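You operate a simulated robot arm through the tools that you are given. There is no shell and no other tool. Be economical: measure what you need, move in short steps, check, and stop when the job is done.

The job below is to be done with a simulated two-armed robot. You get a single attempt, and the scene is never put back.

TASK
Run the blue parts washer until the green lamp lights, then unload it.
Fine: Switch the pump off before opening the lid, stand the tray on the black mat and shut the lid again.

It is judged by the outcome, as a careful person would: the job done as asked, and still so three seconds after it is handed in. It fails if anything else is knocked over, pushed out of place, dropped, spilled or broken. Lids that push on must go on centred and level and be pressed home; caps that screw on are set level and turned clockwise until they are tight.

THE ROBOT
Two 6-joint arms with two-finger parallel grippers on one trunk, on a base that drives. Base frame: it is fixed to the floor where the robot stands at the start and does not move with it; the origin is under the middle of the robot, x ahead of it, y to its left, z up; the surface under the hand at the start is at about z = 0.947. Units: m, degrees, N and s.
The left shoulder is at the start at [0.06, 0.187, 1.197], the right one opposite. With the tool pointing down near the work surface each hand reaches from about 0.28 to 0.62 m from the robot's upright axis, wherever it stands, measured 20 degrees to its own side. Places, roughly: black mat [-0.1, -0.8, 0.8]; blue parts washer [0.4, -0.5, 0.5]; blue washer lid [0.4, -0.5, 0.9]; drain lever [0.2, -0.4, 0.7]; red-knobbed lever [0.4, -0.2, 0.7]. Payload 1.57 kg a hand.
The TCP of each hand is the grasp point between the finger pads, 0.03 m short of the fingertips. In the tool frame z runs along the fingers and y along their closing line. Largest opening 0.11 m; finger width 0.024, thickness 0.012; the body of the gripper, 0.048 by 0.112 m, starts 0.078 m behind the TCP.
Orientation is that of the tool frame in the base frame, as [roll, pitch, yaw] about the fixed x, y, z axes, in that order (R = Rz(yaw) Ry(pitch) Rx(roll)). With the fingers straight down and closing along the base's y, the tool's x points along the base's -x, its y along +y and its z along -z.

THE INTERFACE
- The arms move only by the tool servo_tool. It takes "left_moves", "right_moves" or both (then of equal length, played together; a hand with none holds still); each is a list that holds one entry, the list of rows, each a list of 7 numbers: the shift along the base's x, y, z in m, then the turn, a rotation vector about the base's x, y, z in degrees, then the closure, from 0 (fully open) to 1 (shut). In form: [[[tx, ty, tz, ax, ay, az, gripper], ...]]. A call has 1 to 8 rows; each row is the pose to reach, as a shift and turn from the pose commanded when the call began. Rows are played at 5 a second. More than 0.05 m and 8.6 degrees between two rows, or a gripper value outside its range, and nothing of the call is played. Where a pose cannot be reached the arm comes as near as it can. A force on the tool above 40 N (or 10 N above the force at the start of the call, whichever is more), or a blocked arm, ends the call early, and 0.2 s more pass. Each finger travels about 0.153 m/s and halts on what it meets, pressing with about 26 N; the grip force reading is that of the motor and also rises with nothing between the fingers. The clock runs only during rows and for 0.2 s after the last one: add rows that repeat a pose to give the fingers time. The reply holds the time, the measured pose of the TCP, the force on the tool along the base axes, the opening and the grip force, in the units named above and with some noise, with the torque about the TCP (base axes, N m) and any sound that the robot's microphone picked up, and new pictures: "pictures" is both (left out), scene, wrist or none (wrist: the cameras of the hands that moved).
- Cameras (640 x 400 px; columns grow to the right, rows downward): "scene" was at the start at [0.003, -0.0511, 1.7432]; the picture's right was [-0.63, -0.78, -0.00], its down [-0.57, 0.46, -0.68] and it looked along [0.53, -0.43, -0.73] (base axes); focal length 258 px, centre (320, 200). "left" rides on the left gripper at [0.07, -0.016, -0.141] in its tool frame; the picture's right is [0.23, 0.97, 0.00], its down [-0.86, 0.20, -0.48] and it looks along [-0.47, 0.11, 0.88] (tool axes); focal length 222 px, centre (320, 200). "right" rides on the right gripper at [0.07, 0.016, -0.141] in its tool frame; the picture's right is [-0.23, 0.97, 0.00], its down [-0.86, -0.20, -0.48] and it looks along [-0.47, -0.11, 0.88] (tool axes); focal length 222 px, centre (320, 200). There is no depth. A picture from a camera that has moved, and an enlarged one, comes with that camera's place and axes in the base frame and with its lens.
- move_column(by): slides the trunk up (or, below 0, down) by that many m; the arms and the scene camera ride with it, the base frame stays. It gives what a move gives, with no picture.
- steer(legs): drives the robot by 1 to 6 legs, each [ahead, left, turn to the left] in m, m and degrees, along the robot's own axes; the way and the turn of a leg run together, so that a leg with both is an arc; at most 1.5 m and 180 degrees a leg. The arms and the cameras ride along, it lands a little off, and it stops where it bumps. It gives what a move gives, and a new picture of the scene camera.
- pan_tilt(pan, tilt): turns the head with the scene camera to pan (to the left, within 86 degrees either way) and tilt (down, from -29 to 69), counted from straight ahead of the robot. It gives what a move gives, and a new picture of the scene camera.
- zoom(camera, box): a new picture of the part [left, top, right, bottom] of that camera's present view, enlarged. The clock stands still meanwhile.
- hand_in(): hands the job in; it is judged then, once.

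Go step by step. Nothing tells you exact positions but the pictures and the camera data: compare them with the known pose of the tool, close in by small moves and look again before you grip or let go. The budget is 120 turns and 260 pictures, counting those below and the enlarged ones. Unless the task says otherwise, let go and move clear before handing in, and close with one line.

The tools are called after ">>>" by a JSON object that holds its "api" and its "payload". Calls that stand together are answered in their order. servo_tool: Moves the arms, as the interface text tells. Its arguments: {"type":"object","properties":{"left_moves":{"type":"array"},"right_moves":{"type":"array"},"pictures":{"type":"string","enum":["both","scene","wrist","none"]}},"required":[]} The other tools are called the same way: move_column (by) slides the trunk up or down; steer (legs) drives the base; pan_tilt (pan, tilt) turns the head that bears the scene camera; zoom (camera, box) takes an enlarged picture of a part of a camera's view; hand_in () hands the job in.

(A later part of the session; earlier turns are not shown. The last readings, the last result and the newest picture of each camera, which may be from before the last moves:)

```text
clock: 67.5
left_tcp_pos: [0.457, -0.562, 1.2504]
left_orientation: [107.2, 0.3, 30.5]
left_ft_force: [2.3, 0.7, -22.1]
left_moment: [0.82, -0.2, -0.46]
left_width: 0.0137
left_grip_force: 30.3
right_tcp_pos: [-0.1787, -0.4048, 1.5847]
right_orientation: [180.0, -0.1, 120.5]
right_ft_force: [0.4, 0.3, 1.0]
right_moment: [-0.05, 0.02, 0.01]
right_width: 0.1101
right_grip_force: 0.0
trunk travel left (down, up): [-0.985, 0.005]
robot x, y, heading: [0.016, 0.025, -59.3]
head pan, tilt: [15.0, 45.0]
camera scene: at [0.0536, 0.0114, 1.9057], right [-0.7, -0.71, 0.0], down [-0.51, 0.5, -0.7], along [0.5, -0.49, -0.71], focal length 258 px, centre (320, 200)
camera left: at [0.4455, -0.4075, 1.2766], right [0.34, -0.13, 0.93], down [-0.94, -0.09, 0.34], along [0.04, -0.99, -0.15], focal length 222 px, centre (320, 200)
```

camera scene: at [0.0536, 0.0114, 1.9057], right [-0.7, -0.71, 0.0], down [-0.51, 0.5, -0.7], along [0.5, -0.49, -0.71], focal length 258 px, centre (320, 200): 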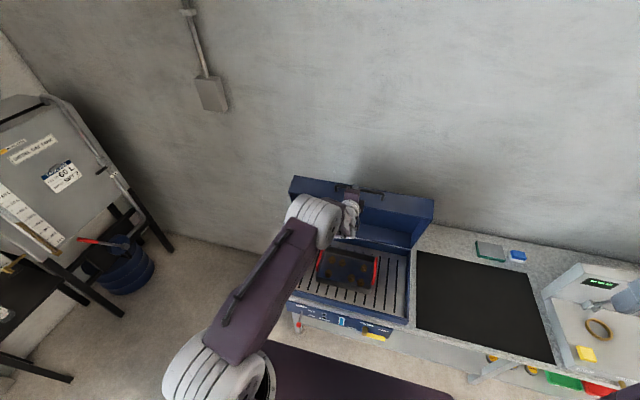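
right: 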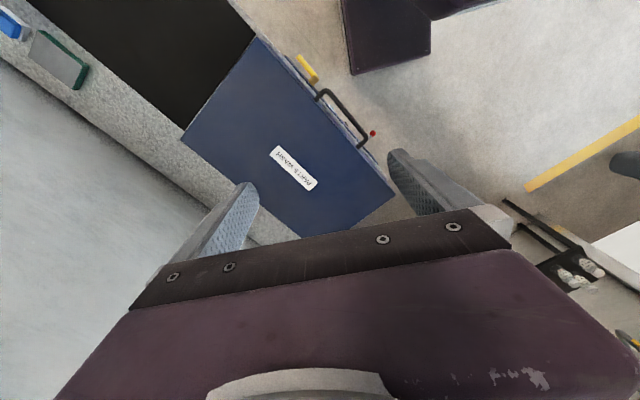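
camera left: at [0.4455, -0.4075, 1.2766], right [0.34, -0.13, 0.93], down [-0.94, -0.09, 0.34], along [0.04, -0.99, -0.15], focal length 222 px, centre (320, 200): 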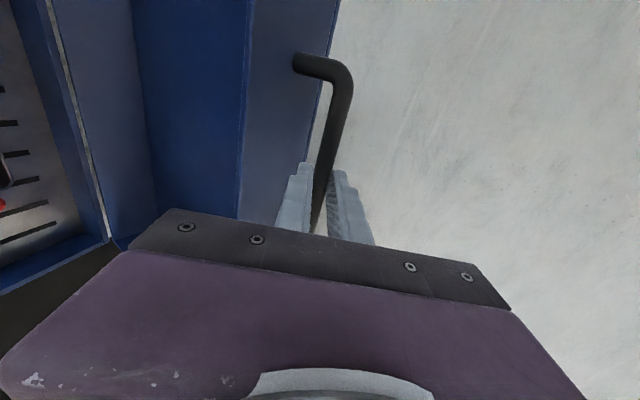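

Nearly vertical. A few more degrees, easing the upward pull.

>>> {"api": "servo_tool", "payload": {"left_moves": [[[0.0132, -0.0225, 0.002, -1.5, -0.9, 0, 1], [0.0263, -0.0449, 0.004, -3, -1.8, 0, 1], [0.0394, -0.0673, 0.004, -4.5, -2.7, 0, 1], [0.0525, -0.0897, 0.003, -6, -3.6, 0, 1]]], "pictures": "both"}}

```text
clock: 68.5
left_tcp_pos: [0.497, -0.6328, 1.2536]
left_orientation: [101.4, 0.3, 30.6]
left_ft_force: [1.6, 5.3, -17.8]
left_moment: [1.02, -0.43, 0.37]
left_width: 0.0138
left_grip_force: 30.3
left hand out of reach, approached as far as the arm can: row 4
right_tcp_pos: [-0.1774, -0.4011, 1.5862]
right_orientation: [-179.9, -0.1, 120.7]
right_ft_force: [0.0, 0.3, 0.2]
right_moment: [-0.03, 0.02, 0.01]
right_width: 0.1102
right_grip_force: 0.0
trunk travel left (down, up): [-0.985, 0.005]
robot x, y, heading: [0.0188, 0.0232, -59.1]
head pan, tilt: [15.0, 45.0]
camera scene: at [0.0544, 0.0151, 1.9057], right [-0.7, -0.71, 0.0], down [-0.51, 0.5, -0.7], along [0.5, -0.49, -0.71], focal length 258 px, centre (320, 200)
camera left: at [0.485, -0.4759, 1.2653], right [0.3, -0.05, 0.95], down [-0.95, -0.06, 0.29], along [0.05, -1.0, -0.06], focal length 222 px, centre (320, 200)
```

scene: 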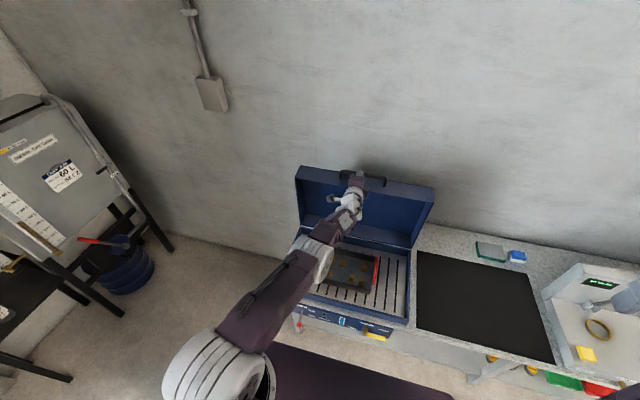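
left: 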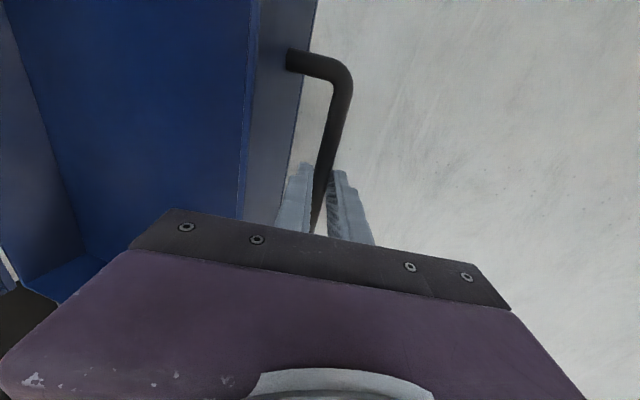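

Out of reach by a little; drive the base ahead 0.06 m to push the lid past vertical.

>>> {"api": "steer", "payload": {"legs": [[0.06, 0, 0]]}}

```text
clock: 69.9
left_tcp_pos: [0.5261, -0.6846, 1.2462]
left_orientation: [102.2, 0.0, 30.6]
left_ft_force: [4.7, -1.4, -2.1]
left_moment: [0.21, -0.47, -0.29]
left_width: 0.0137
left_grip_force: 30.5
right_tcp_pos: [-0.1498, -0.4546, 1.5868]
right_orientation: [180.0, -0.2, 120.6]
right_ft_force: [0.5, -0.1, 0.1]
right_moment: [0.06, 0.03, -0.01]
right_width: 0.11
right_grip_force: 0.0
trunk travel left (down, up): [-0.985, 0.005]
robot x, y, heading: [0.0538, -0.0297, -59.5]
head pan, tilt: [15.0, 45.0]
stopped in leg 1: the force on the tool passed its limit at 42 N (the readings are from after the stop); the commanded pose is now the measured one
camera scene: at [0.0825, -0.0388, 1.9062], right [-0.7, -0.71, 0.0], down [-0.51, 0.5, -0.71], along [0.5, -0.49, -0.71], focal length 258 px, centre (320, 200)
```

scene: 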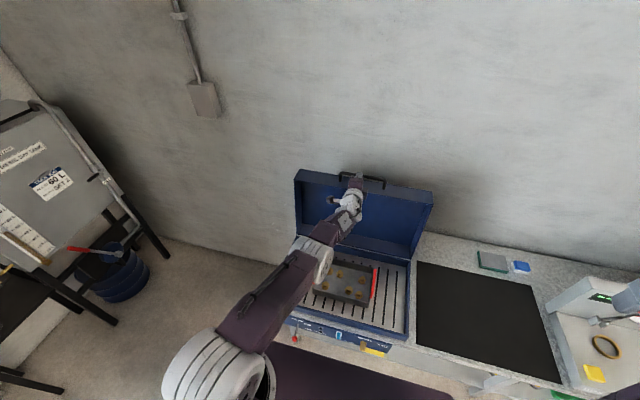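

The stop was likely the lid's end stop; forces are now small. Loosen the grip slightly to see whether the lid stays.

>>> {"api": "servo_tool", "payload": {"left_moves": [[[0, 0, 0, 0, 0, 0, 0.85], [0, 0, 0, 0, 0, 0, 0.75], [0, 0, 0, 0, 0, 0, 0.75], [0, 0, 0, 0, 0, 0, 0.75], [0, 0, 0, 0, 0, 0, 0.75]]], "pictures": "both"}}

```text
clock: 71.1
left_tcp_pos: [0.5228, -0.6824, 1.2471]
left_orientation: [102.0, 0.1, 30.5]
left_ft_force: [1.0, 0.1, 0.4]
left_moment: [0.04, 0.01, 0.02]
left_width: 0.0273
left_grip_force: 0.2
right_tcp_pos: [-0.1508, -0.4526, 1.5865]
right_orientation: [180.0, 0.0, 120.5]
right_ft_force: [-0.5, 0.3, -0.3]
right_moment: [0.02, 0.0, 0.0]
right_width: 0.11
right_grip_force: 0.0
trunk travel left (down, up): [-0.985, 0.005]
robot x, y, heading: [0.0502, -0.0291, -59.1]
head pan, tilt: [15.0, 45.0]
camera scene: at [0.0801, -0.0355, 1.906], right [-0.7, -0.71, 0.0], down [-0.51, 0.49, -0.71], along [0.51, -0.49, -0.71], focal length 258 px, centre (320, 200)
camera left: at [0.5124, -0.5251, 1.2618], right [0.3, -0.06, 0.95], down [-0.95, -0.07, 0.3], along [0.05, -1.0, -0.08], focal length 222 px, centre (320, 200)
```

scene: 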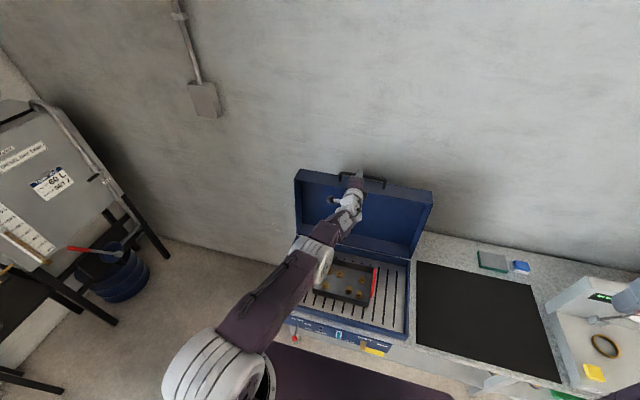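
left: 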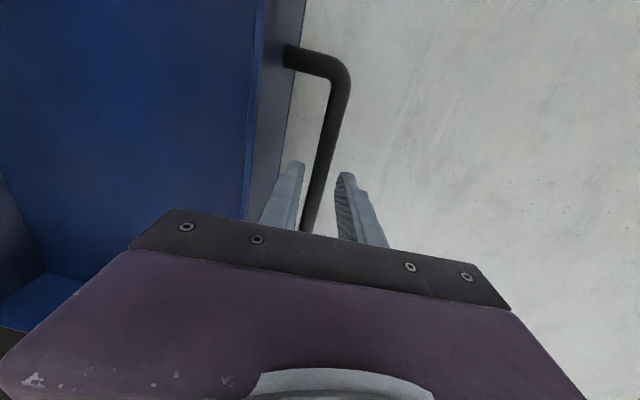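

The lid stands by itself. Withdraw along the finger axis.

>>> {"api": "servo_tool", "payload": {"left_moves": [[[-0.01, 0.017, 0.004, 0, 0, 0, 0.75], [-0.02, 0.034, 0.008, 0, 0, 0, 0.75], [-0.035, 0.059, 0.015, 0, 0, 0, 0.75], [-0.055, 0.093, 0.024, 0, 0, 0, 0.7], [-0.075, 0.127, 0.035, 0, 0, 0, 0.6], [-0.095, 0.161, 0.045, 0, 0, 0, 0.5], [-0.115, 0.195, 0.055, 0, 0, 0, 0.5]]], "pictures": "both"}}

```text
clock: 72.7
left_tcp_pos: [0.4073, -0.4853, 1.3058]
left_orientation: [101.8, 0.1, 30.6]
left_ft_force: [-0.1, 0.3, -0.2]
left_moment: [-0.01, 0.01, 0.02]
left_width: 0.0549
left_grip_force: 0.0
right_tcp_pos: [-0.1531, -0.4495, 1.5871]
right_orientation: [-179.9, -0.1, 120.6]
right_ft_force: [0.0, 0.5, 0.2]
right_moment: [-0.03, -0.01, -0.04]
right_width: 0.1098
right_grip_force: 0.3
trunk travel left (down, up): [-0.985, 0.005]
robot x, y, heading: [0.0531, -0.0275, -59.7]
head pan, tilt: [15.0, 45.0]
camera scene: at [0.0783, -0.0331, 1.906], right [-0.7, -0.71, 0.0], down [-0.5, 0.49, -0.71], along [0.51, -0.5, -0.71], focal length 258 px, centre (320, 200)
camera left: at [0.3953, -0.3278, 1.3193], right [0.3, -0.06, 0.95], down [-0.95, -0.07, 0.3], along [0.05, -1.0, -0.07], focal length 222 px, centre (320, 200)
```

scene: 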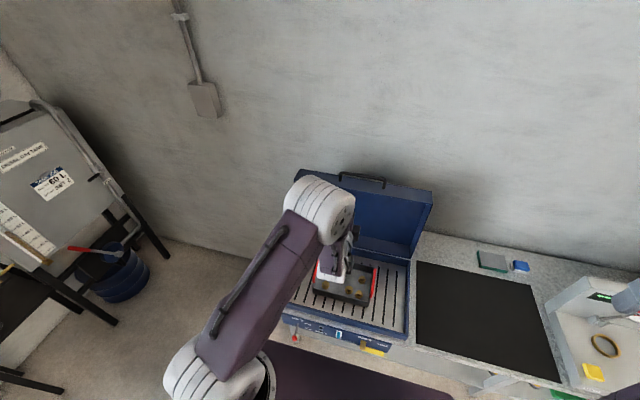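
left: 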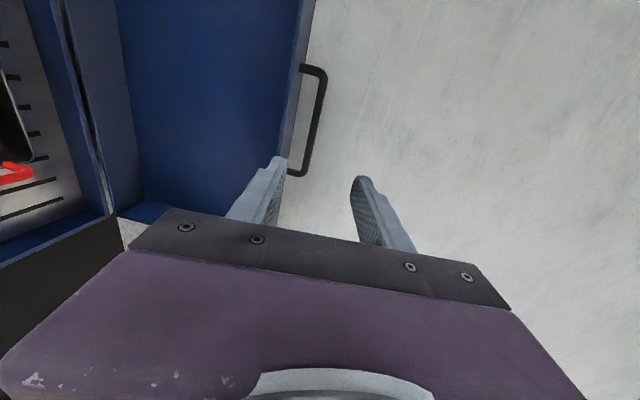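

Lid is open. Now inspect the tray.

>>> {"api": "zoom", "payload": {"camera": "scene", "box": [270, 200, 430, 360]}}

>>> {"api": "zoom", "payload": {"camera": "right", "box": [0, 0, 640, 400]}}

```text
2.50 times, centred on (350, 280) of scene
camera zoom: at [0.0783, -0.0331, 1.906], right [-0.7, -0.71, 0.0], down [-0.5, 0.49, -0.71], along [0.51, -0.5, -0.71], focal length 646 px, centre (245, 0)
```

zoom: 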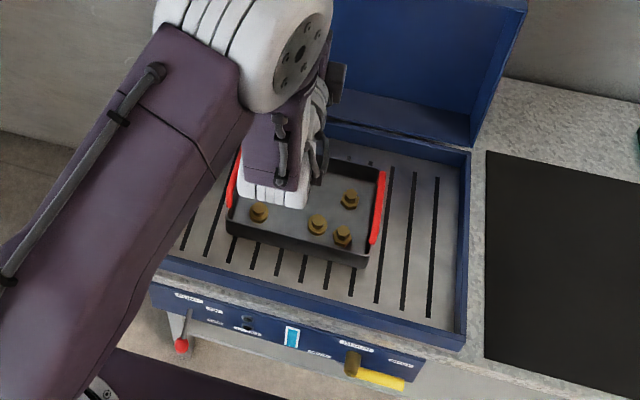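

```text
1.00 times, centred on (320, 200) of right (not enlarged: the box is as wide or as high as the picture)
camera zoom: at [-0.173, -0.3807, 1.7279], right [0.95, 0.3, 0.0], down [0.26, -0.84, 0.48], along [0.14, -0.46, -0.88], focal length 222 px, centre (320, 200)
```

zoom: 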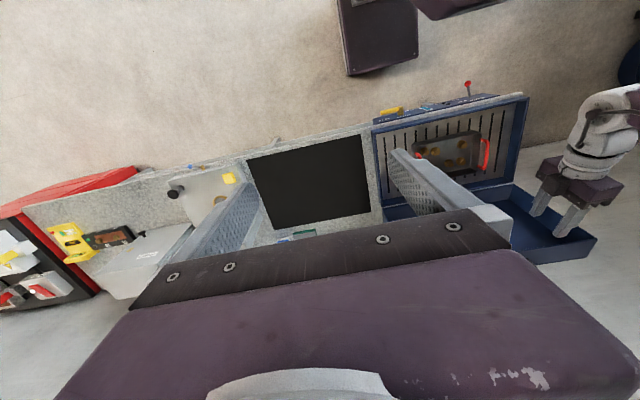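

The tray must be carried level with both hands by its red end handles. I'll turn the left gripper back to pointing straight down, closing sideways.

>>> {"api": "servo_tool", "payload": {"left_moves": [[[0.01, 0.006, 0, 1.757, 6.714, 4.907, 0.2], [0.02, 0.012, 0, 3.51, 13.43, 9.81, 0.2], [0.03, 0.018, 0, 5.27, 20.14, 14.72, 0.2], [0.04, 0.024, 0, 7.03, 26.86, 19.63, 0.2], [0.05, 0.03, 0, 8.79, 33.57, 24.54, 0.2], [0.06, 0.035, 0, 10.54, 40.28, 29.44, 0.2], [0.07, 0.04, 0, 12.3, 47.0, 34.35, 0.2], [0.078, 0.046, 0, 14.06, 53.71, 39.26, 0.2]]], "pictures": "none"}}

>>> {"api": "servo_tool", "payload": {"left_moves": [[[0, 0, 0, 1.757, 6.714, 4.907, 0.2], [0, 0, 0, 3.51, 13.43, 9.81, 0.2], [0, 0, 0, 5.27, 20.14, 14.72, 0.2], [0, 0, 0, 7.03, 26.86, 19.63, 0.2], [0, 0, 0, 8.79, 33.57, 24.54, 0.2], [0, 0, 0, 10.75, 41.08, 30.0, 0.2]]], "pictures": "both"}}

```text
clock: 74.5
left_tcp_pos: [0.4874, -0.4404, 1.303]
left_orientation: [154.0, 19.1, 82.5]
left_ft_force: [-0.9, 0.0, 0.1]
left_moment: [-0.01, -0.01, -0.01]
left_width: 0.0879
left_grip_force: 0.0
right_tcp_pos: [-0.1496, -0.4512, 1.587]
right_orientation: [-180.0, 0.0, 120.5]
right_ft_force: [-0.1, 0.1, -0.4]
right_moment: [-0.01, -0.02, 0.0]
right_width: 0.1098
right_grip_force: 0.0
trunk travel left (down, up): [-0.985, 0.005]
robot x, y, heading: [0.0519, -0.0263, -59.7]
head pan, tilt: [15.0, 45.0]
```

```text
refused: row 6 steps farther than a row can; nothing moved
```

>>> {"api": "servo_tool", "payload": {"left_moves": [[[0, 0, 0, 1.55, 5.87, 4.29, 0.2], [0, 0, 0, 3.07, 11.74, 8.57, 0.2], [0, 0, 0, 4.6, 17.6, 12.86, 0.2], [0, 0, 0, 6.14, 23.47, 17.15, 0.2], [0, 0, 0, 7.68, 29.34, 21.43, 0.2], [0, 0, 0, 9.21, 35.2, 25.7, 0.2], [0, 0, 0, 10.75, 41.08, 30.0, 0.2]]], "pictures": "none"}}

>>> {"api": "servo_tool", "payload": {"left_moves": [[[0, 0, -0.03, 3.05, -5.2, 0, 0.2], [0, 0, -0.06, 6.1, -10.4, 0, 0.2], [0, 0, -0.06, 6.1, -10.4, 0, 0.2]]], "pictures": "both"}}

```text
clock: 76.1
left_tcp_pos: [0.4865, -0.4407, 1.3031]
left_orientation: [-167.8, -0.3, 120.4]
left_ft_force: [-0.3, -0.7, 0.5]
left_moment: [0.01, -0.02, 0.0]
left_width: 0.0879
left_grip_force: 0.1
right_tcp_pos: [-0.15, -0.4521, 1.587]
right_orientation: [-179.9, 0.0, 120.6]
right_ft_force: [-0.8, -1.1, 0.1]
right_moment: [0.01, -0.01, -0.03]
right_width: 0.11
right_grip_force: 0.1
trunk travel left (down, up): [-0.985, 0.005]
robot x, y, heading: [0.0528, -0.0272, -59.2]
head pan, tilt: [15.0, 45.0]
```

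```text
clock: 76.9
left_tcp_pos: [0.4875, -0.4414, 1.2419]
left_orientation: [179.8, -0.3, 120.5]
left_ft_force: [-0.3, 0.6, -0.4]
left_moment: [0.0, 0.01, -0.02]
left_width: 0.088
left_grip_force: 0.1
right_tcp_pos: [-0.1504, -0.4517, 1.5876]
right_orientation: [-180.0, -0.1, 120.6]
right_ft_force: [0.5, -0.3, 1.1]
right_moment: [-0.01, -0.03, 0.0]
right_width: 0.1097
right_grip_force: 0.1
trunk travel left (down, up): [-0.985, 0.005]
robot x, y, heading: [0.0527, -0.0317, -59.5]
head pan, tilt: [15.0, 45.0]
camera scene: at [0.08, -0.0345, 1.906], right [-0.7, -0.71, 0.0], down [-0.51, 0.49, -0.71], along [0.51, -0.49, -0.71], focal length 258 px, centre (320, 200)
camera left: at [0.4385, -0.3905, 1.3845], right [0.72, 0.69, 0.0], down [0.61, -0.64, 0.48], along [0.33, -0.34, -0.88], focal length 222 px, centre (320, 200)
```

scene: 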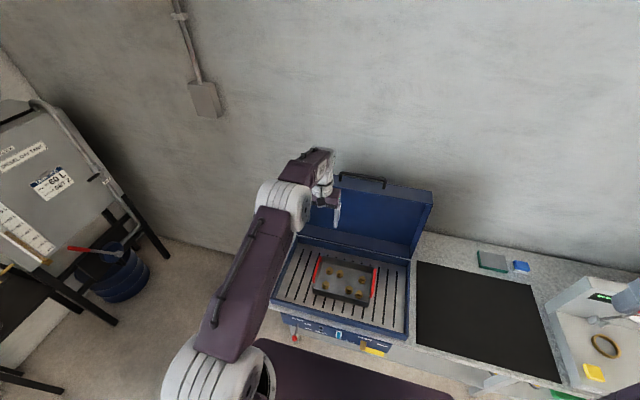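
left: 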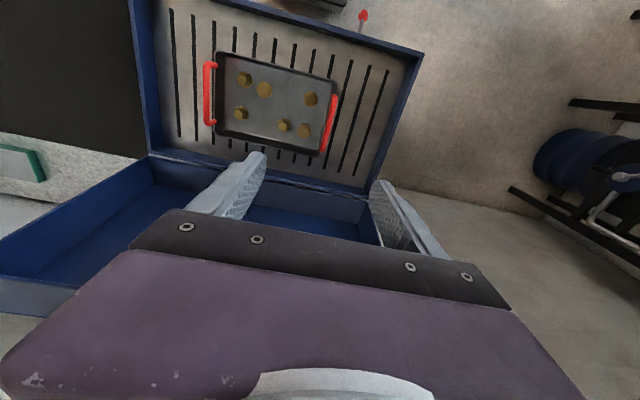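

>>> {"api": "zoom", "payload": {"camera": "left", "box": [180, 30, 380, 180]}}

>>> {"api": "zoom", "payload": {"camera": "scene", "box": [280, 220, 420, 330]}}

```text
2.67 times, centred on (280, 105) of left
camera zoom: at [0.4385, -0.3905, 1.3845], right [0.72, 0.69, 0.0], down [0.61, -0.64, 0.48], along [0.33, -0.34, -0.88], focal length 592 px, centre (427, 453)
```

zoom: 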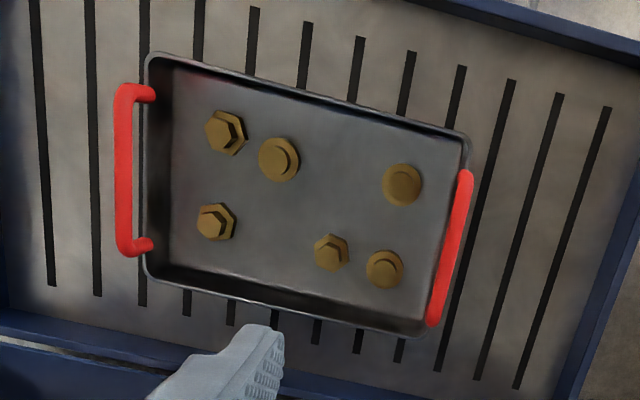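

```text
3.64 times, centred on (350, 275) of scene
camera zoom: at [0.08, -0.0345, 1.906], right [-0.7, -0.71, 0.0], down [-0.51, 0.49, -0.71], along [0.51, -0.49, -0.71], focal length 940 px, centre (211, -73)
```

zoom: 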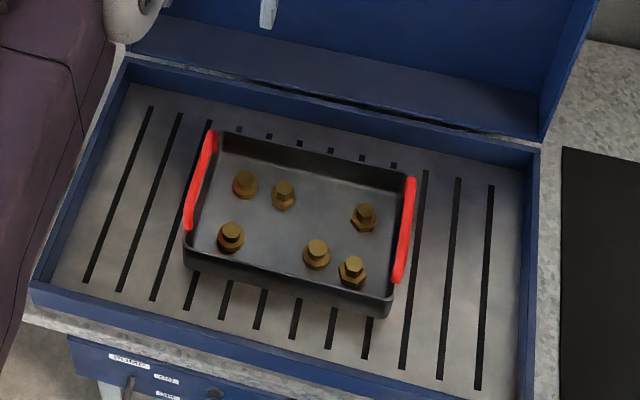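

Six bolts in the tray; handle bars stand at about [0.508, -0.431, 0.89] (left) and [0.296, -0.549, 0.90] (right). Bring the right hand over its handle first, high up.

>>> {"api": "servo_tool", "payload": {"right_moves": [[[0.041, -0.009, -0.023, 0, 0, 0, 0.3], [0.082, -0.018, -0.046, 0, 0, 0, 0.6], [0.124, -0.027, -0.069, 0, 0, 0, 0.63], [0.165, -0.036, -0.092, 0, 0, 0, 0.63], [0.206, -0.045, -0.115, 0, 0, 0, 0.63], [0.247, -0.054, -0.139, 0, 0, 0, 0.63], [0.289, -0.063, -0.162, 0, 0, 0, 0.63], [0.33, -0.072, -0.185, 0, 0, 0, 0.63]]], "pictures": "both"}}

```text
clock: 78.7
left_tcp_pos: [0.4888, -0.4429, 1.2412]
left_orientation: [-180.0, -0.3, 120.6]
left_ft_force: [-0.4, 0.1, 0.7]
left_moment: [0.0, 0.03, 0.01]
left_width: 0.0879
left_grip_force: 0.1
right_tcp_pos: [0.1794, -0.5232, 1.4013]
right_orientation: [-179.9, -0.1, 120.5]
right_ft_force: [0.7, 0.1, 1.2]
right_moment: [0.02, 0.02, -0.02]
right_width: 0.0407
right_grip_force: 0.1
trunk travel left (down, up): [-0.985, 0.005]
robot x, y, heading: [0.049, -0.0311, -59.7]
head pan, tilt: [15.0, 45.0]
camera scene: at [0.0825, -0.0363, 1.9059], right [-0.7, -0.71, 0.0], down [-0.51, 0.5, -0.71], along [0.5, -0.49, -0.71], focal length 258 px, centre (320, 200)
camera right: at [0.1593, -0.4549, 1.5432], right [0.95, 0.3, 0.0], down [0.26, -0.84, 0.48], along [0.14, -0.46, -0.88], focal length 222 px, centre (320, 200)
```

scene: 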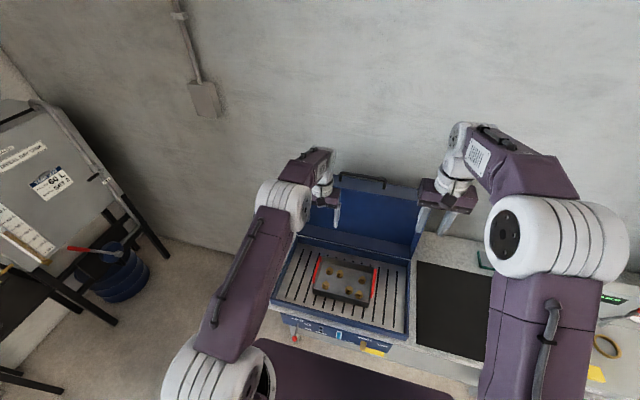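
right: 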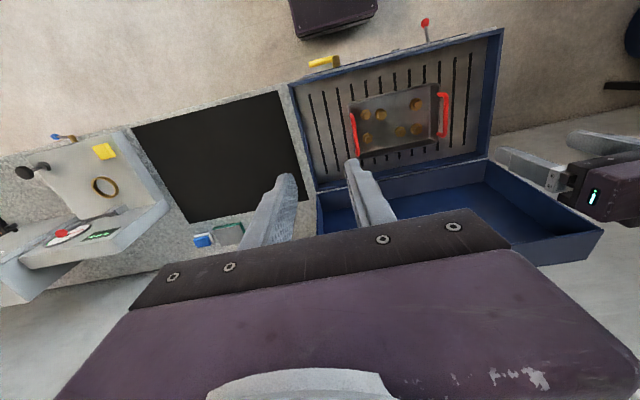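

>>> {"api": "servo_tool", "payload": {"right_moves": [[[0.039, -0.0085, -0.02, 0, 0, 0, 0.63], [0.078, -0.017, -0.04, 0, 0, 0, 0.63], [0.1166, -0.0258, -0.06, 0, 0, 0, 0.63], [0.1166, -0.0258, -0.105, 0, 0, 0, 0.63], [0.1166, -0.0258, -0.15, 0, 0, 0, 0.63], [0.1166, -0.0258, -0.195, 0, 0, 0, 0.63], [0.1166, -0.0258, -0.24, 0, 0, 0, 0.63], [0.1166, -0.0258, -0.285, 0, 0, 0, 0.63]]], "left_moves": [[[0.0195, 0.0115, 0, 0, 0, 0, 0.4], [0.0195, 0.0115, 0, 0, 0, 0, 0.63], [0.0195, 0.0115, -0.01, 0, 0, 0, 0.63], [0.0195, 0.0115, -0.03, 0, 0, 0, 0.63], [0.0195, 0.0115, -0.055, 0, 0, 0, 0.63], [0.0195, 0.0115, -0.08, 0, 0, 0, 0.63], [0.0195, 0.0115, -0.105, 0, 0, 0, 0.63], [0.0195, 0.0115, -0.125, 0, 0, 0, 0.63]]], "pictures": "both"}}

```text
clock: 80.5
left_tcp_pos: [0.5062, -0.4303, 1.1171]
left_orientation: [179.9, -0.2, 120.6]
left_ft_force: [0.1, -0.1, 0.6]
left_moment: [-0.01, 0.0, 0.01]
left_width: 0.0406
left_grip_force: 0.1
right_tcp_pos: [0.2972, -0.5519, 1.118]
right_orientation: [179.9, 0.0, 120.6]
right_ft_force: [0.2, 0.0, 0.8]
right_moment: [-0.02, -0.01, 0.03]
right_width: 0.0407
right_grip_force: 0.0
right hand out of reach, approached as far as the arm can: row 3
trunk travel left (down, up): [-0.985, 0.005]
robot x, y, heading: [0.0505, -0.0266, -59.3]
head pan, tilt: [15.0, 45.0]
camera scene: at [0.0799, -0.0354, 1.9061], right [-0.7, -0.71, 0.0], down [-0.51, 0.49, -0.71], along [0.51, -0.49, -0.71], focal length 258 px, centre (320, 200)
camera right: at [0.2757, -0.4821, 1.2576], right [0.95, 0.3, 0.0], down [0.26, -0.84, 0.48], along [0.14, -0.46, -0.88], focal length 222 px, centre (320, 200)
camera left: at [0.4579, -0.3793, 1.2585], right [0.72, 0.69, 0.0], down [0.61, -0.64, 0.48], along [0.33, -0.34, -0.88], focal length 222 px, centre (320, 200)
```

scene: 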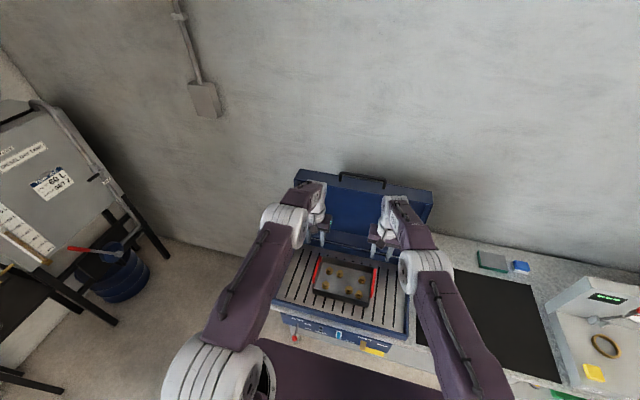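
right: 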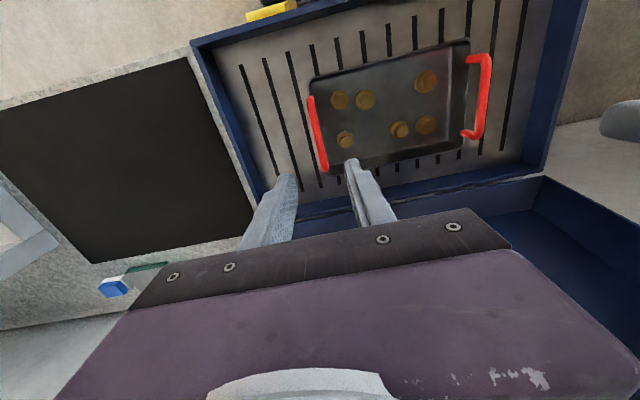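
left: 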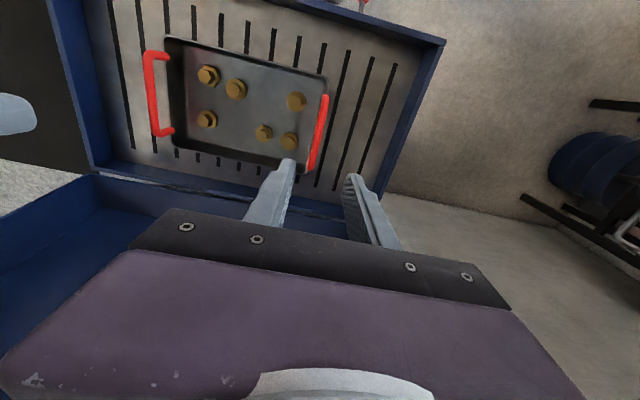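

Bars refined: left (0.510, -0.435, 0.90), right (0.296, -0.559, 0.90). Descend to just above them and check.

>>> {"api": "servo_tool", "payload": {"right_moves": [[[-0.001, -0.004, -0.04, 0, 0, 0, 0.63], [-0.0017, -0.007, -0.08, 0, 0, 0, 0.63], [-0.0017, -0.007, -0.12, 0, 0, 0, 0.63], [-0.0017, -0.007, -0.157, 0, 0, 0, 0.63], [-0.0017, -0.007, -0.157, 0, 0, 0, 0.63]]], "left_moves": [[[0.002, -0.002, -0.04, 0, 0, 0, 0.63], [0.0033, -0.0047, -0.08, 0, 0, 0, 0.63], [0.0033, -0.0047, -0.12, 0, 0, 0, 0.63], [0.0033, -0.0047, -0.157, 0, 0, 0, 0.63], [0.0033, -0.0047, -0.157, 0, 0, 0, 0.63]]], "pictures": "both"}}

>>> {"api": "zoom", "payload": {"camera": "left", "box": [220, 60, 420, 260]}}

>>> {"api": "zoom", "payload": {"camera": "right", "box": [220, 60, 420, 260]}}

```text
clock: 81.7
left_tcp_pos: [0.4899, -0.405, 0.9791]
left_orientation: [179.9, -0.2, 120.5]
left_ft_force: [-0.8, -0.5, -0.4]
left_moment: [-0.01, -0.01, 0.01]
left_width: 0.0406
left_grip_force: 0.0
left hand out of reach, approached as far as the arm can: row 2, 3, 4, 5
right_tcp_pos: [0.2591, -0.5235, 0.9801]
right_orientation: [-179.9, -0.1, 120.6]
right_ft_force: [-0.1, 0.2, 0.4]
right_moment: [-0.01, -0.01, 0.01]
right_width: 0.0409
right_grip_force: 0.1
right hand out of reach, approached as far as the arm can: row 1, 2, 3, 4, 5
trunk travel left (down, up): [-0.985, 0.005]
robot x, y, heading: [0.0534, -0.0264, -59.3]
head pan, tilt: [15.0, 45.0]
camera scene: at [0.0801, -0.0348, 1.906], right [-0.7, -0.71, 0.0], down [-0.51, 0.49, -0.71], along [0.51, -0.49, -0.71], focal length 258 px, centre (320, 200)
camera right: at [0.2388, -0.4543, 1.1209], right [0.95, 0.3, 0.0], down [0.26, -0.84, 0.48], along [0.14, -0.46, -0.88], focal length 222 px, centre (320, 200)
camera left: at [0.4414, -0.3531, 1.1213], right [0.72, 0.69, 0.0], down [0.61, -0.64, 0.48], along [0.33, -0.34, -0.88], focal length 222 px, centre (320, 200)
```

scene: 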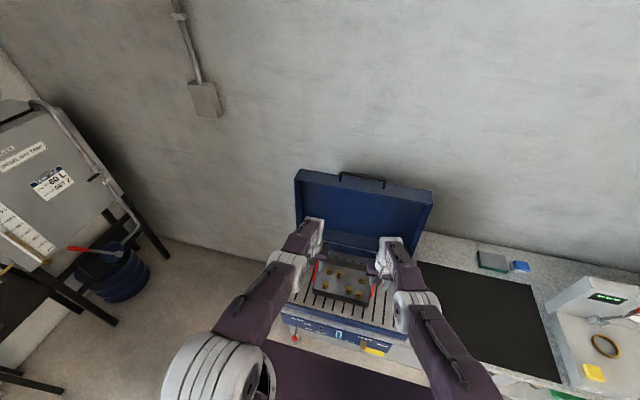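
right: 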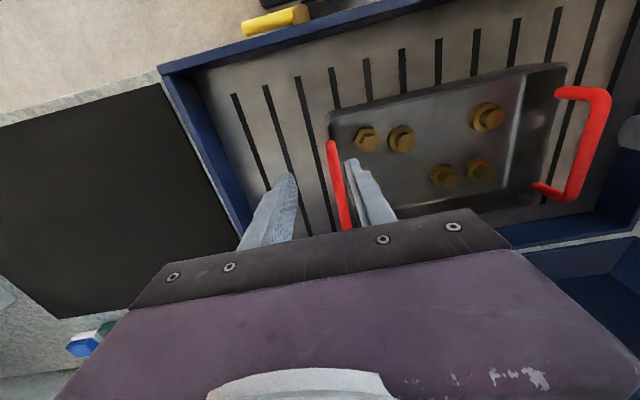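
left: 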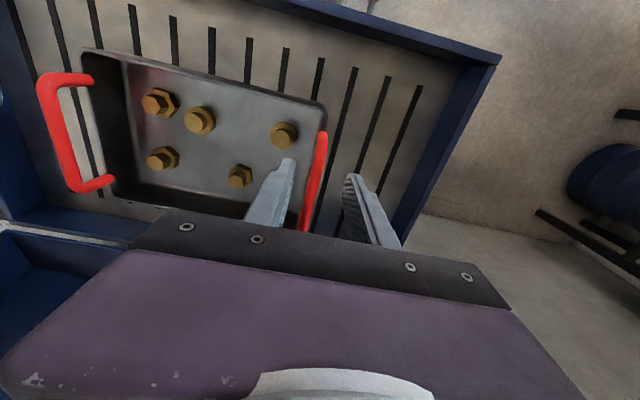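

```text
2.00 times, centred on (320, 160) of left
camera zoom: at [0.4414, -0.3531, 1.1213], right [0.72, 0.69, 0.0], down [0.61, -0.64, 0.48], along [0.33, -0.34, -0.88], focal length 444 px, centre (320, 280)
```

zoom: 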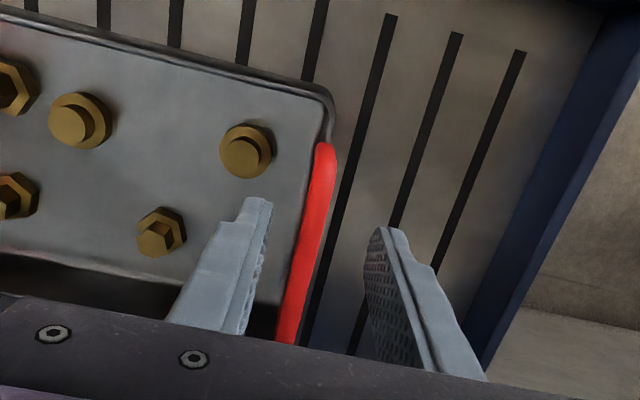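

```text
2.00 times, centred on (320, 160) of right
camera zoom: at [0.2388, -0.4543, 1.1209], right [0.95, 0.3, 0.0], down [0.26, -0.84, 0.48], along [0.14, -0.46, -0.88], focal length 444 px, centre (320, 280)
```

zoom: 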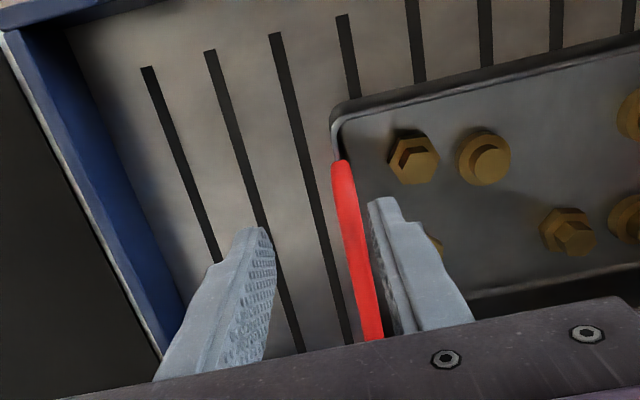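

Stretch limit again: raise the hands, lower the trunk 0.2 m and creep 0.03 m ahead to regain reach.

>>> {"api": "servo_tool", "payload": {"right_moves": [[[0, 0, 0.045, 0, 0, 0, 0.63], [0, 0, 0.09, 0, 0, 0, 0.63], [0, 0, 0.135, 0, 0, 0, 0.63], [0, 0, 0.18, 0, 0, 0, 0.63], [0, 0, 0.22, 0, 0, 0, 0.63]]], "left_moves": [[[0, 0, 0.045, 0, 0, 0, 0.63], [0, 0, 0.09, 0, 0, 0, 0.63], [0, 0, 0.135, 0, 0, 0, 0.63], [0, 0, 0.18, 0, 0, 0, 0.63], [0, 0, 0.22, 0, 0, 0, 0.63]]], "pictures": "none"}}

>>> {"api": "move_column", "payload": {"by": -0.2}}

>>> {"api": "steer", "payload": {"legs": [[0.03, 0, 0]]}}

```text
clock: 82.9
left_tcp_pos: [0.5143, -0.4463, 1.1826]
left_orientation: [179.8, -0.3, 120.6]
left_ft_force: [0.5, -0.4, -0.5]
left_moment: [-0.02, 0.01, 0.01]
left_width: 0.0406
left_grip_force: 0.1
left hand out of reach, approached as far as the arm can: row 1, 2, 3, 4, 5
right_tcp_pos: [0.2971, -0.5565, 1.1871]
right_orientation: [-179.8, -0.1, 120.7]
right_ft_force: [-0.1, -0.6, -1.3]
right_moment: [-0.02, 0.0, -0.01]
right_width: 0.0403
right_grip_force: 0.2
right hand out of reach, approached as far as the arm can: row 1, 2, 3, 4, 5
trunk travel left (down, up): [-0.985, 0.005]
robot x, y, heading: [0.0531, -0.0256, -59.4]
head pan, tilt: [15.0, 45.0]
```

```text
clock: 85.1
left_tcp_pos: [0.515, -0.4468, 0.9812]
left_orientation: [179.9, -0.3, 120.6]
left_ft_force: [0.5, 0.9, -0.1]
left_moment: [-0.02, -0.02, 0.03]
left_width: 0.0406
left_grip_force: 0.0
right_tcp_pos: [0.298, -0.5575, 0.9857]
right_orientation: [-180.0, -0.1, 120.6]
right_ft_force: [-0.4, -0.5, -0.5]
right_moment: [-0.02, -0.03, -0.01]
right_width: 0.0409
right_grip_force: 0.1
trunk travel left (down, up): [-0.785, 0.205]
robot x, y, heading: [0.0477, -0.0295, -59.4]
head pan, tilt: [15.0, 45.0]
```

```text
clock: 85.9
left_tcp_pos: [0.5271, -0.468, 0.9853]
left_orientation: [179.9, 0.0, 120.5]
left_ft_force: [-0.3, 0.2, 1.3]
left_moment: [-0.04, -0.05, 0.04]
left_width: 0.0406
left_grip_force: 0.1
right_tcp_pos: [0.3115, -0.5776, 0.9889]
right_orientation: [-179.9, 0.3, 120.6]
right_ft_force: [-0.5, 0.1, 0.3]
right_moment: [-0.05, -0.06, 0.0]
right_width: 0.0409
right_grip_force: 0.1
trunk travel left (down, up): [-0.785, 0.205]
robot x, y, heading: [0.066, -0.0548, -59.4]
head pan, tilt: [15.0, 45.0]
camera scene: at [0.0902, -0.053, 1.7061], right [-0.7, -0.71, 0.0], down [-0.5, 0.49, -0.71], along [0.51, -0.5, -0.7], focal length 258 px, centre (320, 200)
```

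scene: 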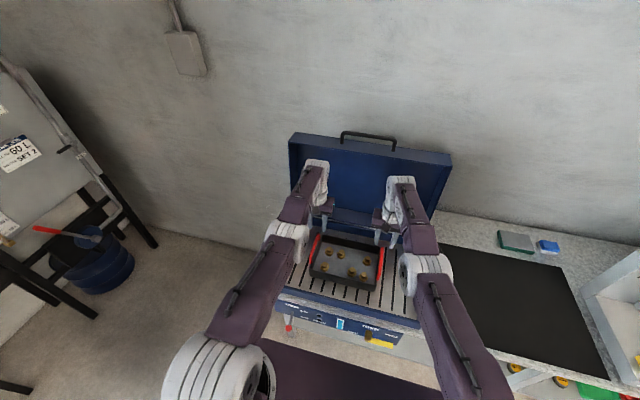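

>>> {"api": "servo_tool", "payload": {"right_moves": [[[-0.008, 0.01, -0.01, 0, 0, 0, 0.63], [-0.016, 0.019, -0.025, 0, 0, 0, 0.63], [-0.016, 0.019, -0.025, 0, 0, 0, 0.63]]], "left_moves": [[[-0.009, 0.016, -0.01, 0, 0, 0, 0.63], [-0.0175, 0.033, -0.022, 0, 0, 0, 0.63], [-0.0175, 0.033, -0.022, 0, 0, 0, 0.63]]], "pictures": "none"}}

>>> {"api": "zoom", "payload": {"camera": "left", "box": [220, 60, 420, 260]}}

>>> {"api": "zoom", "payload": {"camera": "right", "box": [220, 60, 420, 260]}}

```text
clock: 86.7
left_tcp_pos: [0.5312, -0.4687, 0.9565]
left_orientation: [179.8, -0.5, 120.6]
left_ft_force: [-0.7, 0.0, -0.3]
left_moment: [0.01, 0.0, 0.0]
left_width: 0.0406
left_grip_force: 0.1
left hand out of reach, approached as far as the arm can: row 1, 2, 3
right_tcp_pos: [0.3142, -0.579, 0.9581]
right_orientation: [-179.9, -0.3, 120.6]
right_ft_force: [0.6, 0.5, 0.4]
right_moment: [0.04, 0.0, 0.01]
right_width: 0.0406
right_grip_force: 0.2
right hand out of reach, approached as far as the arm can: row 1, 2, 3
trunk travel left (down, up): [-0.785, 0.205]
robot x, y, heading: [0.0626, -0.054, -59.5]
head pan, tilt: [15.0, 45.0]
```

```text
2.00 times, centred on (320, 160) of left
camera zoom: at [0.482, -0.4194, 1.0992], right [0.72, 0.69, 0.0], down [0.61, -0.64, 0.47], along [0.33, -0.34, -0.88], focal length 444 px, centre (320, 280)
```

zoom: 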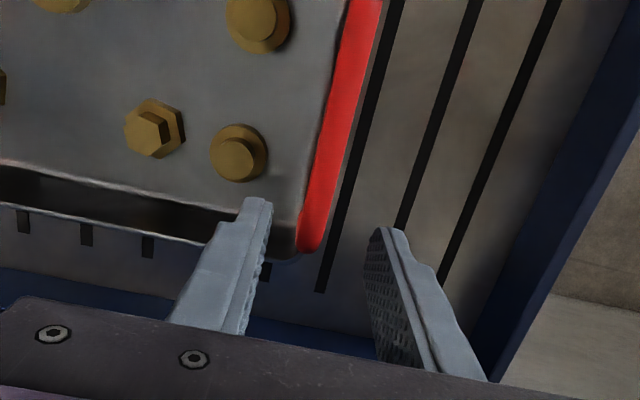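

```text
2.00 times, centred on (320, 160) of right
camera zoom: at [0.2931, -0.5107, 1.0984], right [0.95, 0.3, 0.0], down [0.27, -0.84, 0.47], along [0.14, -0.45, -0.88], focal length 444 px, centre (320, 280)
```

zoom: 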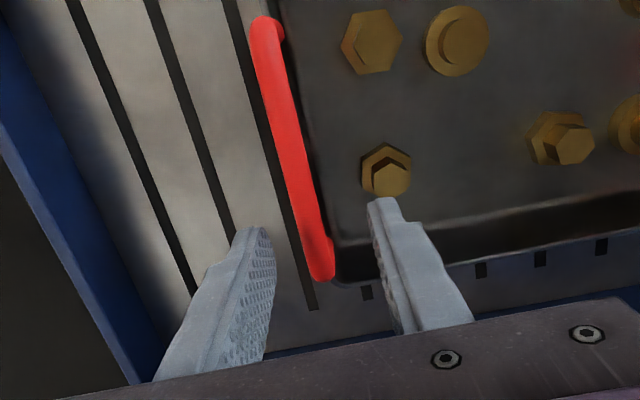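

>>> {"api": "servo_tool", "payload": {"right_moves": [[[-0.009, 0.01, 0, 0, 0, 0, 0.63], [-0.0187, 0.02, 0, 0, 0, 0, 0.63], [-0.0187, 0.02, 0, 0, 0, 0, 0.63]]], "left_moves": [[[-0.01, 0.017, 0, 0, 0, 0, 0.63], [-0.0217, 0.0337, 0, 0, 0, 0, 0.63], [-0.0217, 0.0337, 0, 0, 0, 0, 0.63]]], "pictures": "none"}}

>>> {"api": "zoom", "payload": {"camera": "left", "box": [220, 60, 420, 260]}}

>>> {"api": "zoom", "payload": {"camera": "right", "box": [220, 60, 420, 260]}}

```text
clock: 87.5
left_tcp_pos: [0.5292, -0.4683, 0.9573]
left_orientation: [-180.0, -0.4, 120.5]
left_ft_force: [0.3, 0.2, 0.3]
left_moment: [-0.02, 0.0, 0.0]
left_width: 0.0404
left_grip_force: 0.0
left hand out of reach, approached as far as the arm can: row 1, 2, 3
right_tcp_pos: [0.3123, -0.5784, 0.9569]
right_orientation: [-179.9, -0.2, 120.7]
right_ft_force: [-0.1, -1.1, 0.5]
right_moment: [0.0, 0.04, 0.02]
right_width: 0.0404
right_grip_force: 0.1
right hand out of reach, approached as far as the arm can: row 1, 2, 3
trunk travel left (down, up): [-0.785, 0.205]
robot x, y, heading: [0.0612, -0.0506, -59.3]
head pan, tilt: [15.0, 45.0]
```

```text
2.00 times, centred on (320, 160) of left
camera zoom: at [0.4813, -0.4182, 1.1001], right [0.72, 0.69, 0.0], down [0.61, -0.64, 0.47], along [0.33, -0.34, -0.88], focal length 444 px, centre (320, 280)
```

zoom: 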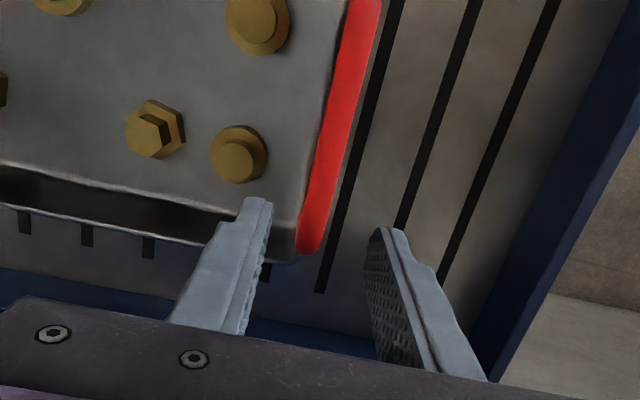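

```text
2.00 times, centred on (320, 160) of right
camera zoom: at [0.2924, -0.5094, 1.0975], right [0.95, 0.3, 0.0], down [0.27, -0.84, 0.48], along [0.14, -0.45, -0.88], focal length 444 px, centre (320, 280)
```

zoom: 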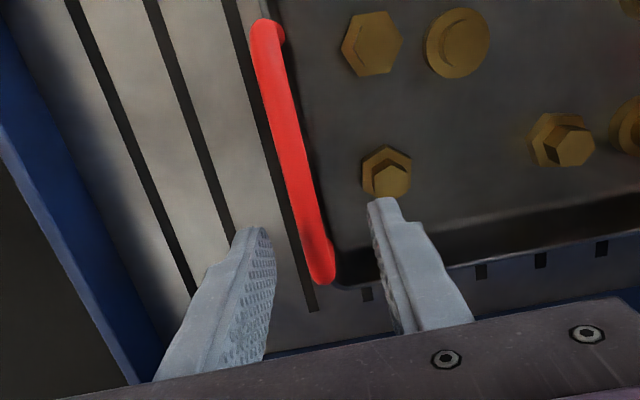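

The command may still be beyond the stretch limit; pull back further to break out of it.

>>> {"api": "servo_tool", "payload": {"right_moves": [[[-0.01, 0.017, 0, 0, 0, 0, 0.63], [-0.02, 0.034, 0, 0, 0, 0, 0.63], [-0.03, 0.051, 0, 0, 0, 0, 0.63]]], "left_moves": [[[-0.01, 0.017, 0, 0, 0, 0, 0.63], [-0.02, 0.034, 0, 0, 0, 0, 0.63], [-0.03, 0.051, 0, 0, 0, 0, 0.63]]], "pictures": "none"}}

```text
clock: 88.3
left_tcp_pos: [0.5304, -0.4691, 0.9583]
left_orientation: [179.9, -0.4, 120.5]
left_ft_force: [-0.2, -0.4, -0.3]
left_moment: [0.04, 0.0, 0.0]
left_width: 0.0406
left_grip_force: 0.1
left hand out of reach, approached as far as the arm can: row 1, 2, 3
right_tcp_pos: [0.3177, -0.5735, 0.9533]
right_orientation: [-179.9, -0.2, 120.6]
right_ft_force: [-0.1, -0.7, -0.7]
right_moment: [-0.01, 0.02, -0.01]
right_width: 0.0405
right_grip_force: 0.1
right hand out of reach, approached as far as the arm can: row 1, 2, 3
trunk travel left (down, up): [-0.785, 0.205]
robot x, y, heading: [0.0672, -0.0579, -59.4]
head pan, tilt: [15.0, 45.0]
```

Locked in an elbow-straight singularity; move up then back to bend the elbows.

>>> {"api": "servo_tool", "payload": {"right_moves": [[[0, 0, 0.04, 0, 0, 0, 0.63], [0, 0, 0.08, 0, 0, 0, 0.63], [-0.01, 0.017, 0.12, 0, 0, 0, 0.63], [-0.025, 0.043, 0.14, 0, 0, 0, 0.63], [-0.04, 0.068, 0.14, 0, 0, 0, 0.63], [-0.04, 0.068, 0.14, 0, 0, 0, 0.63]]], "left_moves": [[[0, 0, 0.04, 0, 0, 0, 0.63], [0, 0, 0.08, 0, 0, 0, 0.63], [-0.01, 0.017, 0.12, 0, 0, 0, 0.63], [-0.025, 0.043, 0.14, 0, 0, 0, 0.63], [-0.04, 0.068, 0.14, 0, 0, 0, 0.63], [-0.04, 0.068, 0.14, 0, 0, 0, 0.63]]], "pictures": "none"}}

```text
clock: 89.7
left_tcp_pos: [0.5309, -0.4642, 1.0967]
left_orientation: [179.9, -0.4, 120.5]
left_ft_force: [0.4, 0.5, -0.1]
left_moment: [-0.02, 0.0, 0.02]
left_width: 0.0408
left_grip_force: 0.0
left hand out of reach, approached as far as the arm can: row 1, 3, 4, 5, 6
right_tcp_pos: [0.3261, -0.5605, 1.0905]
right_orientation: [-180.0, -0.3, 120.5]
right_ft_force: [0.5, 0.6, 0.3]
right_moment: [-0.03, -0.04, 0.01]
right_width: 0.0407
right_grip_force: 0.1
right hand out of reach, approached as far as the arm can: row 3, 4, 5, 6
trunk travel left (down, up): [-0.785, 0.205]
robot x, y, heading: [0.0644, -0.0551, -59.5]
head pan, tilt: [15.0, 45.0]
```

>>> {"api": "servo_tool", "payload": {"right_moves": [[[-0.015, 0.026, 0.0, 0, 0, 0, 0.63], [-0.03, 0.052, 0.0, 0, 0, 0, 0.63], [-0.045, 0.078, 0.0, 0, 0, 0, 0.63], [-0.06, 0.104, 0.0, 0, 0, 0, 0.63], [-0.075, 0.13, 0.0, 0, 0, 0, 0.63]]], "left_moves": [[[-0.015, 0.026, 0.0, 0, 0, 0, 0.63], [-0.03, 0.052, 0.0, 0, 0, 0, 0.63], [-0.045, 0.078, 0.0, 0, 0, 0, 0.63], [-0.06, 0.104, 0.0, 0, 0, 0, 0.63], [-0.075, 0.13, 0.0, 0, 0, 0, 0.63]]], "pictures": "scene"}}

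```text
clock: 90.9
left_tcp_pos: [0.5316, -0.4626, 1.0955]
left_orientation: [179.9, -0.6, 120.6]
left_ft_force: [0.4, 0.2, -1.3]
left_moment: [0.0, -0.01, 0.01]
left_width: 0.0409
left_grip_force: 0.0
left hand out of reach, approached as far as the arm can: row 1, 2, 3, 4, 5
right_tcp_pos: [0.3339, -0.5504, 1.0963]
right_orientation: [-180.0, -0.2, 120.6]
right_ft_force: [-0.8, 0.2, 0.6]
right_moment: [-0.03, 0.02, 0.02]
right_width: 0.0408
right_grip_force: 0.0
right hand out of reach, approached as far as the arm can: row 1, 2, 3, 4, 5
trunk travel left (down, up): [-0.785, 0.205]
robot x, y, heading: [0.0636, -0.053, -59.5]
head pan, tilt: [15.0, 45.0]
camera scene: at [0.0945, -0.0599, 1.706], right [-0.7, -0.71, 0.0], down [-0.51, 0.49, -0.71], along [0.51, -0.49, -0.71], focal length 258 px, centre (320, 200)
```

scene: 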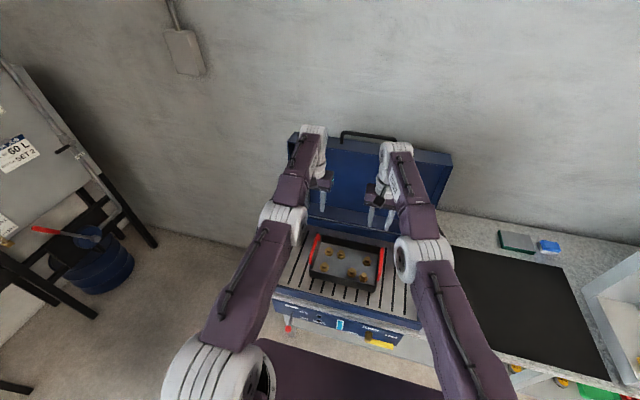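

Both elbows are straight, and pure pull-back can't bend them. A pitch command shares motion with the elbow, so I'll tip the fingers toward the robot while pulling back to unlock.

>>> {"api": "servo_tool", "payload": {"right_moves": [[[-0.01, 0.017, 0.0, 6.9, 4.0, 0, 0.63], [-0.02, 0.034, 0.0, 13.8, 8.0, 0, 0.63], [-0.03, 0.052, 0.0, 20.7, 12.1, 0, 0.63], [-0.045, 0.078, 0.0, 20.7, 12.1, 0, 0.63], [-0.06, 0.104, 0.0, 20.7, 12.1, 0, 0.63]]], "left_moves": [[[-0.01, 0.017, 0.0, 6.9, 4.0, 0, 0.63], [-0.02, 0.034, 0.0, 13.8, 8.0, 0, 0.63], [-0.03, 0.052, 0.0, 20.7, 12.1, 0, 0.63], [-0.045, 0.078, 0.0, 20.7, 12.1, 0, 0.63], [-0.06, 0.104, 0.0, 20.7, 12.1, 0, 0.63]]], "pictures": "scene"}}

```text
clock: 92.1
left_tcp_pos: [0.4697, -0.3575, 1.1015]
left_orientation: [179.8, -23.9, 120.5]
left_ft_force: [-0.4, 0.2, 0.6]
left_moment: [-0.04, 0.01, 0.0]
left_width: 0.0404
left_grip_force: 0.0
left hand out of reach, approached as far as the arm can: row 1, 2, 3, 4
right_tcp_pos: [0.2719, -0.4436, 1.1026]
right_orientation: [179.8, -23.8, 120.7]
right_ft_force: [0.0, -0.1, 0.0]
right_moment: [-0.04, -0.03, -0.01]
right_width: 0.0407
right_grip_force: 0.1
right hand out of reach, approached as far as the arm can: row 1, 2, 3, 4
trunk travel left (down, up): [-0.785, 0.205]
robot x, y, heading: [0.064, -0.0526, -59.3]
head pan, tilt: [15.0, 45.0]
camera scene: at [0.0906, -0.0544, 1.706], right [-0.7, -0.71, 0.0], down [-0.5, 0.49, -0.71], along [0.51, -0.5, -0.7], focal length 258 px, centre (320, 200)
```

scene: 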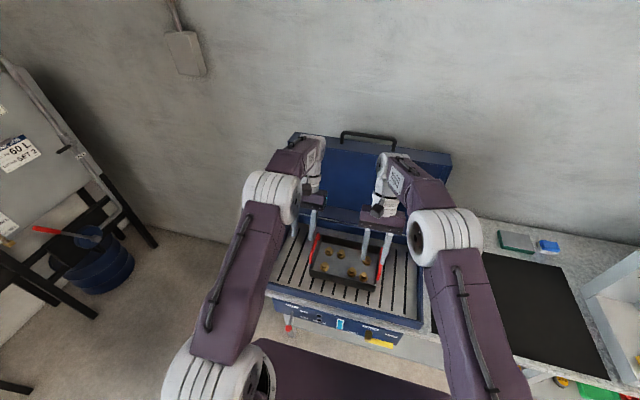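

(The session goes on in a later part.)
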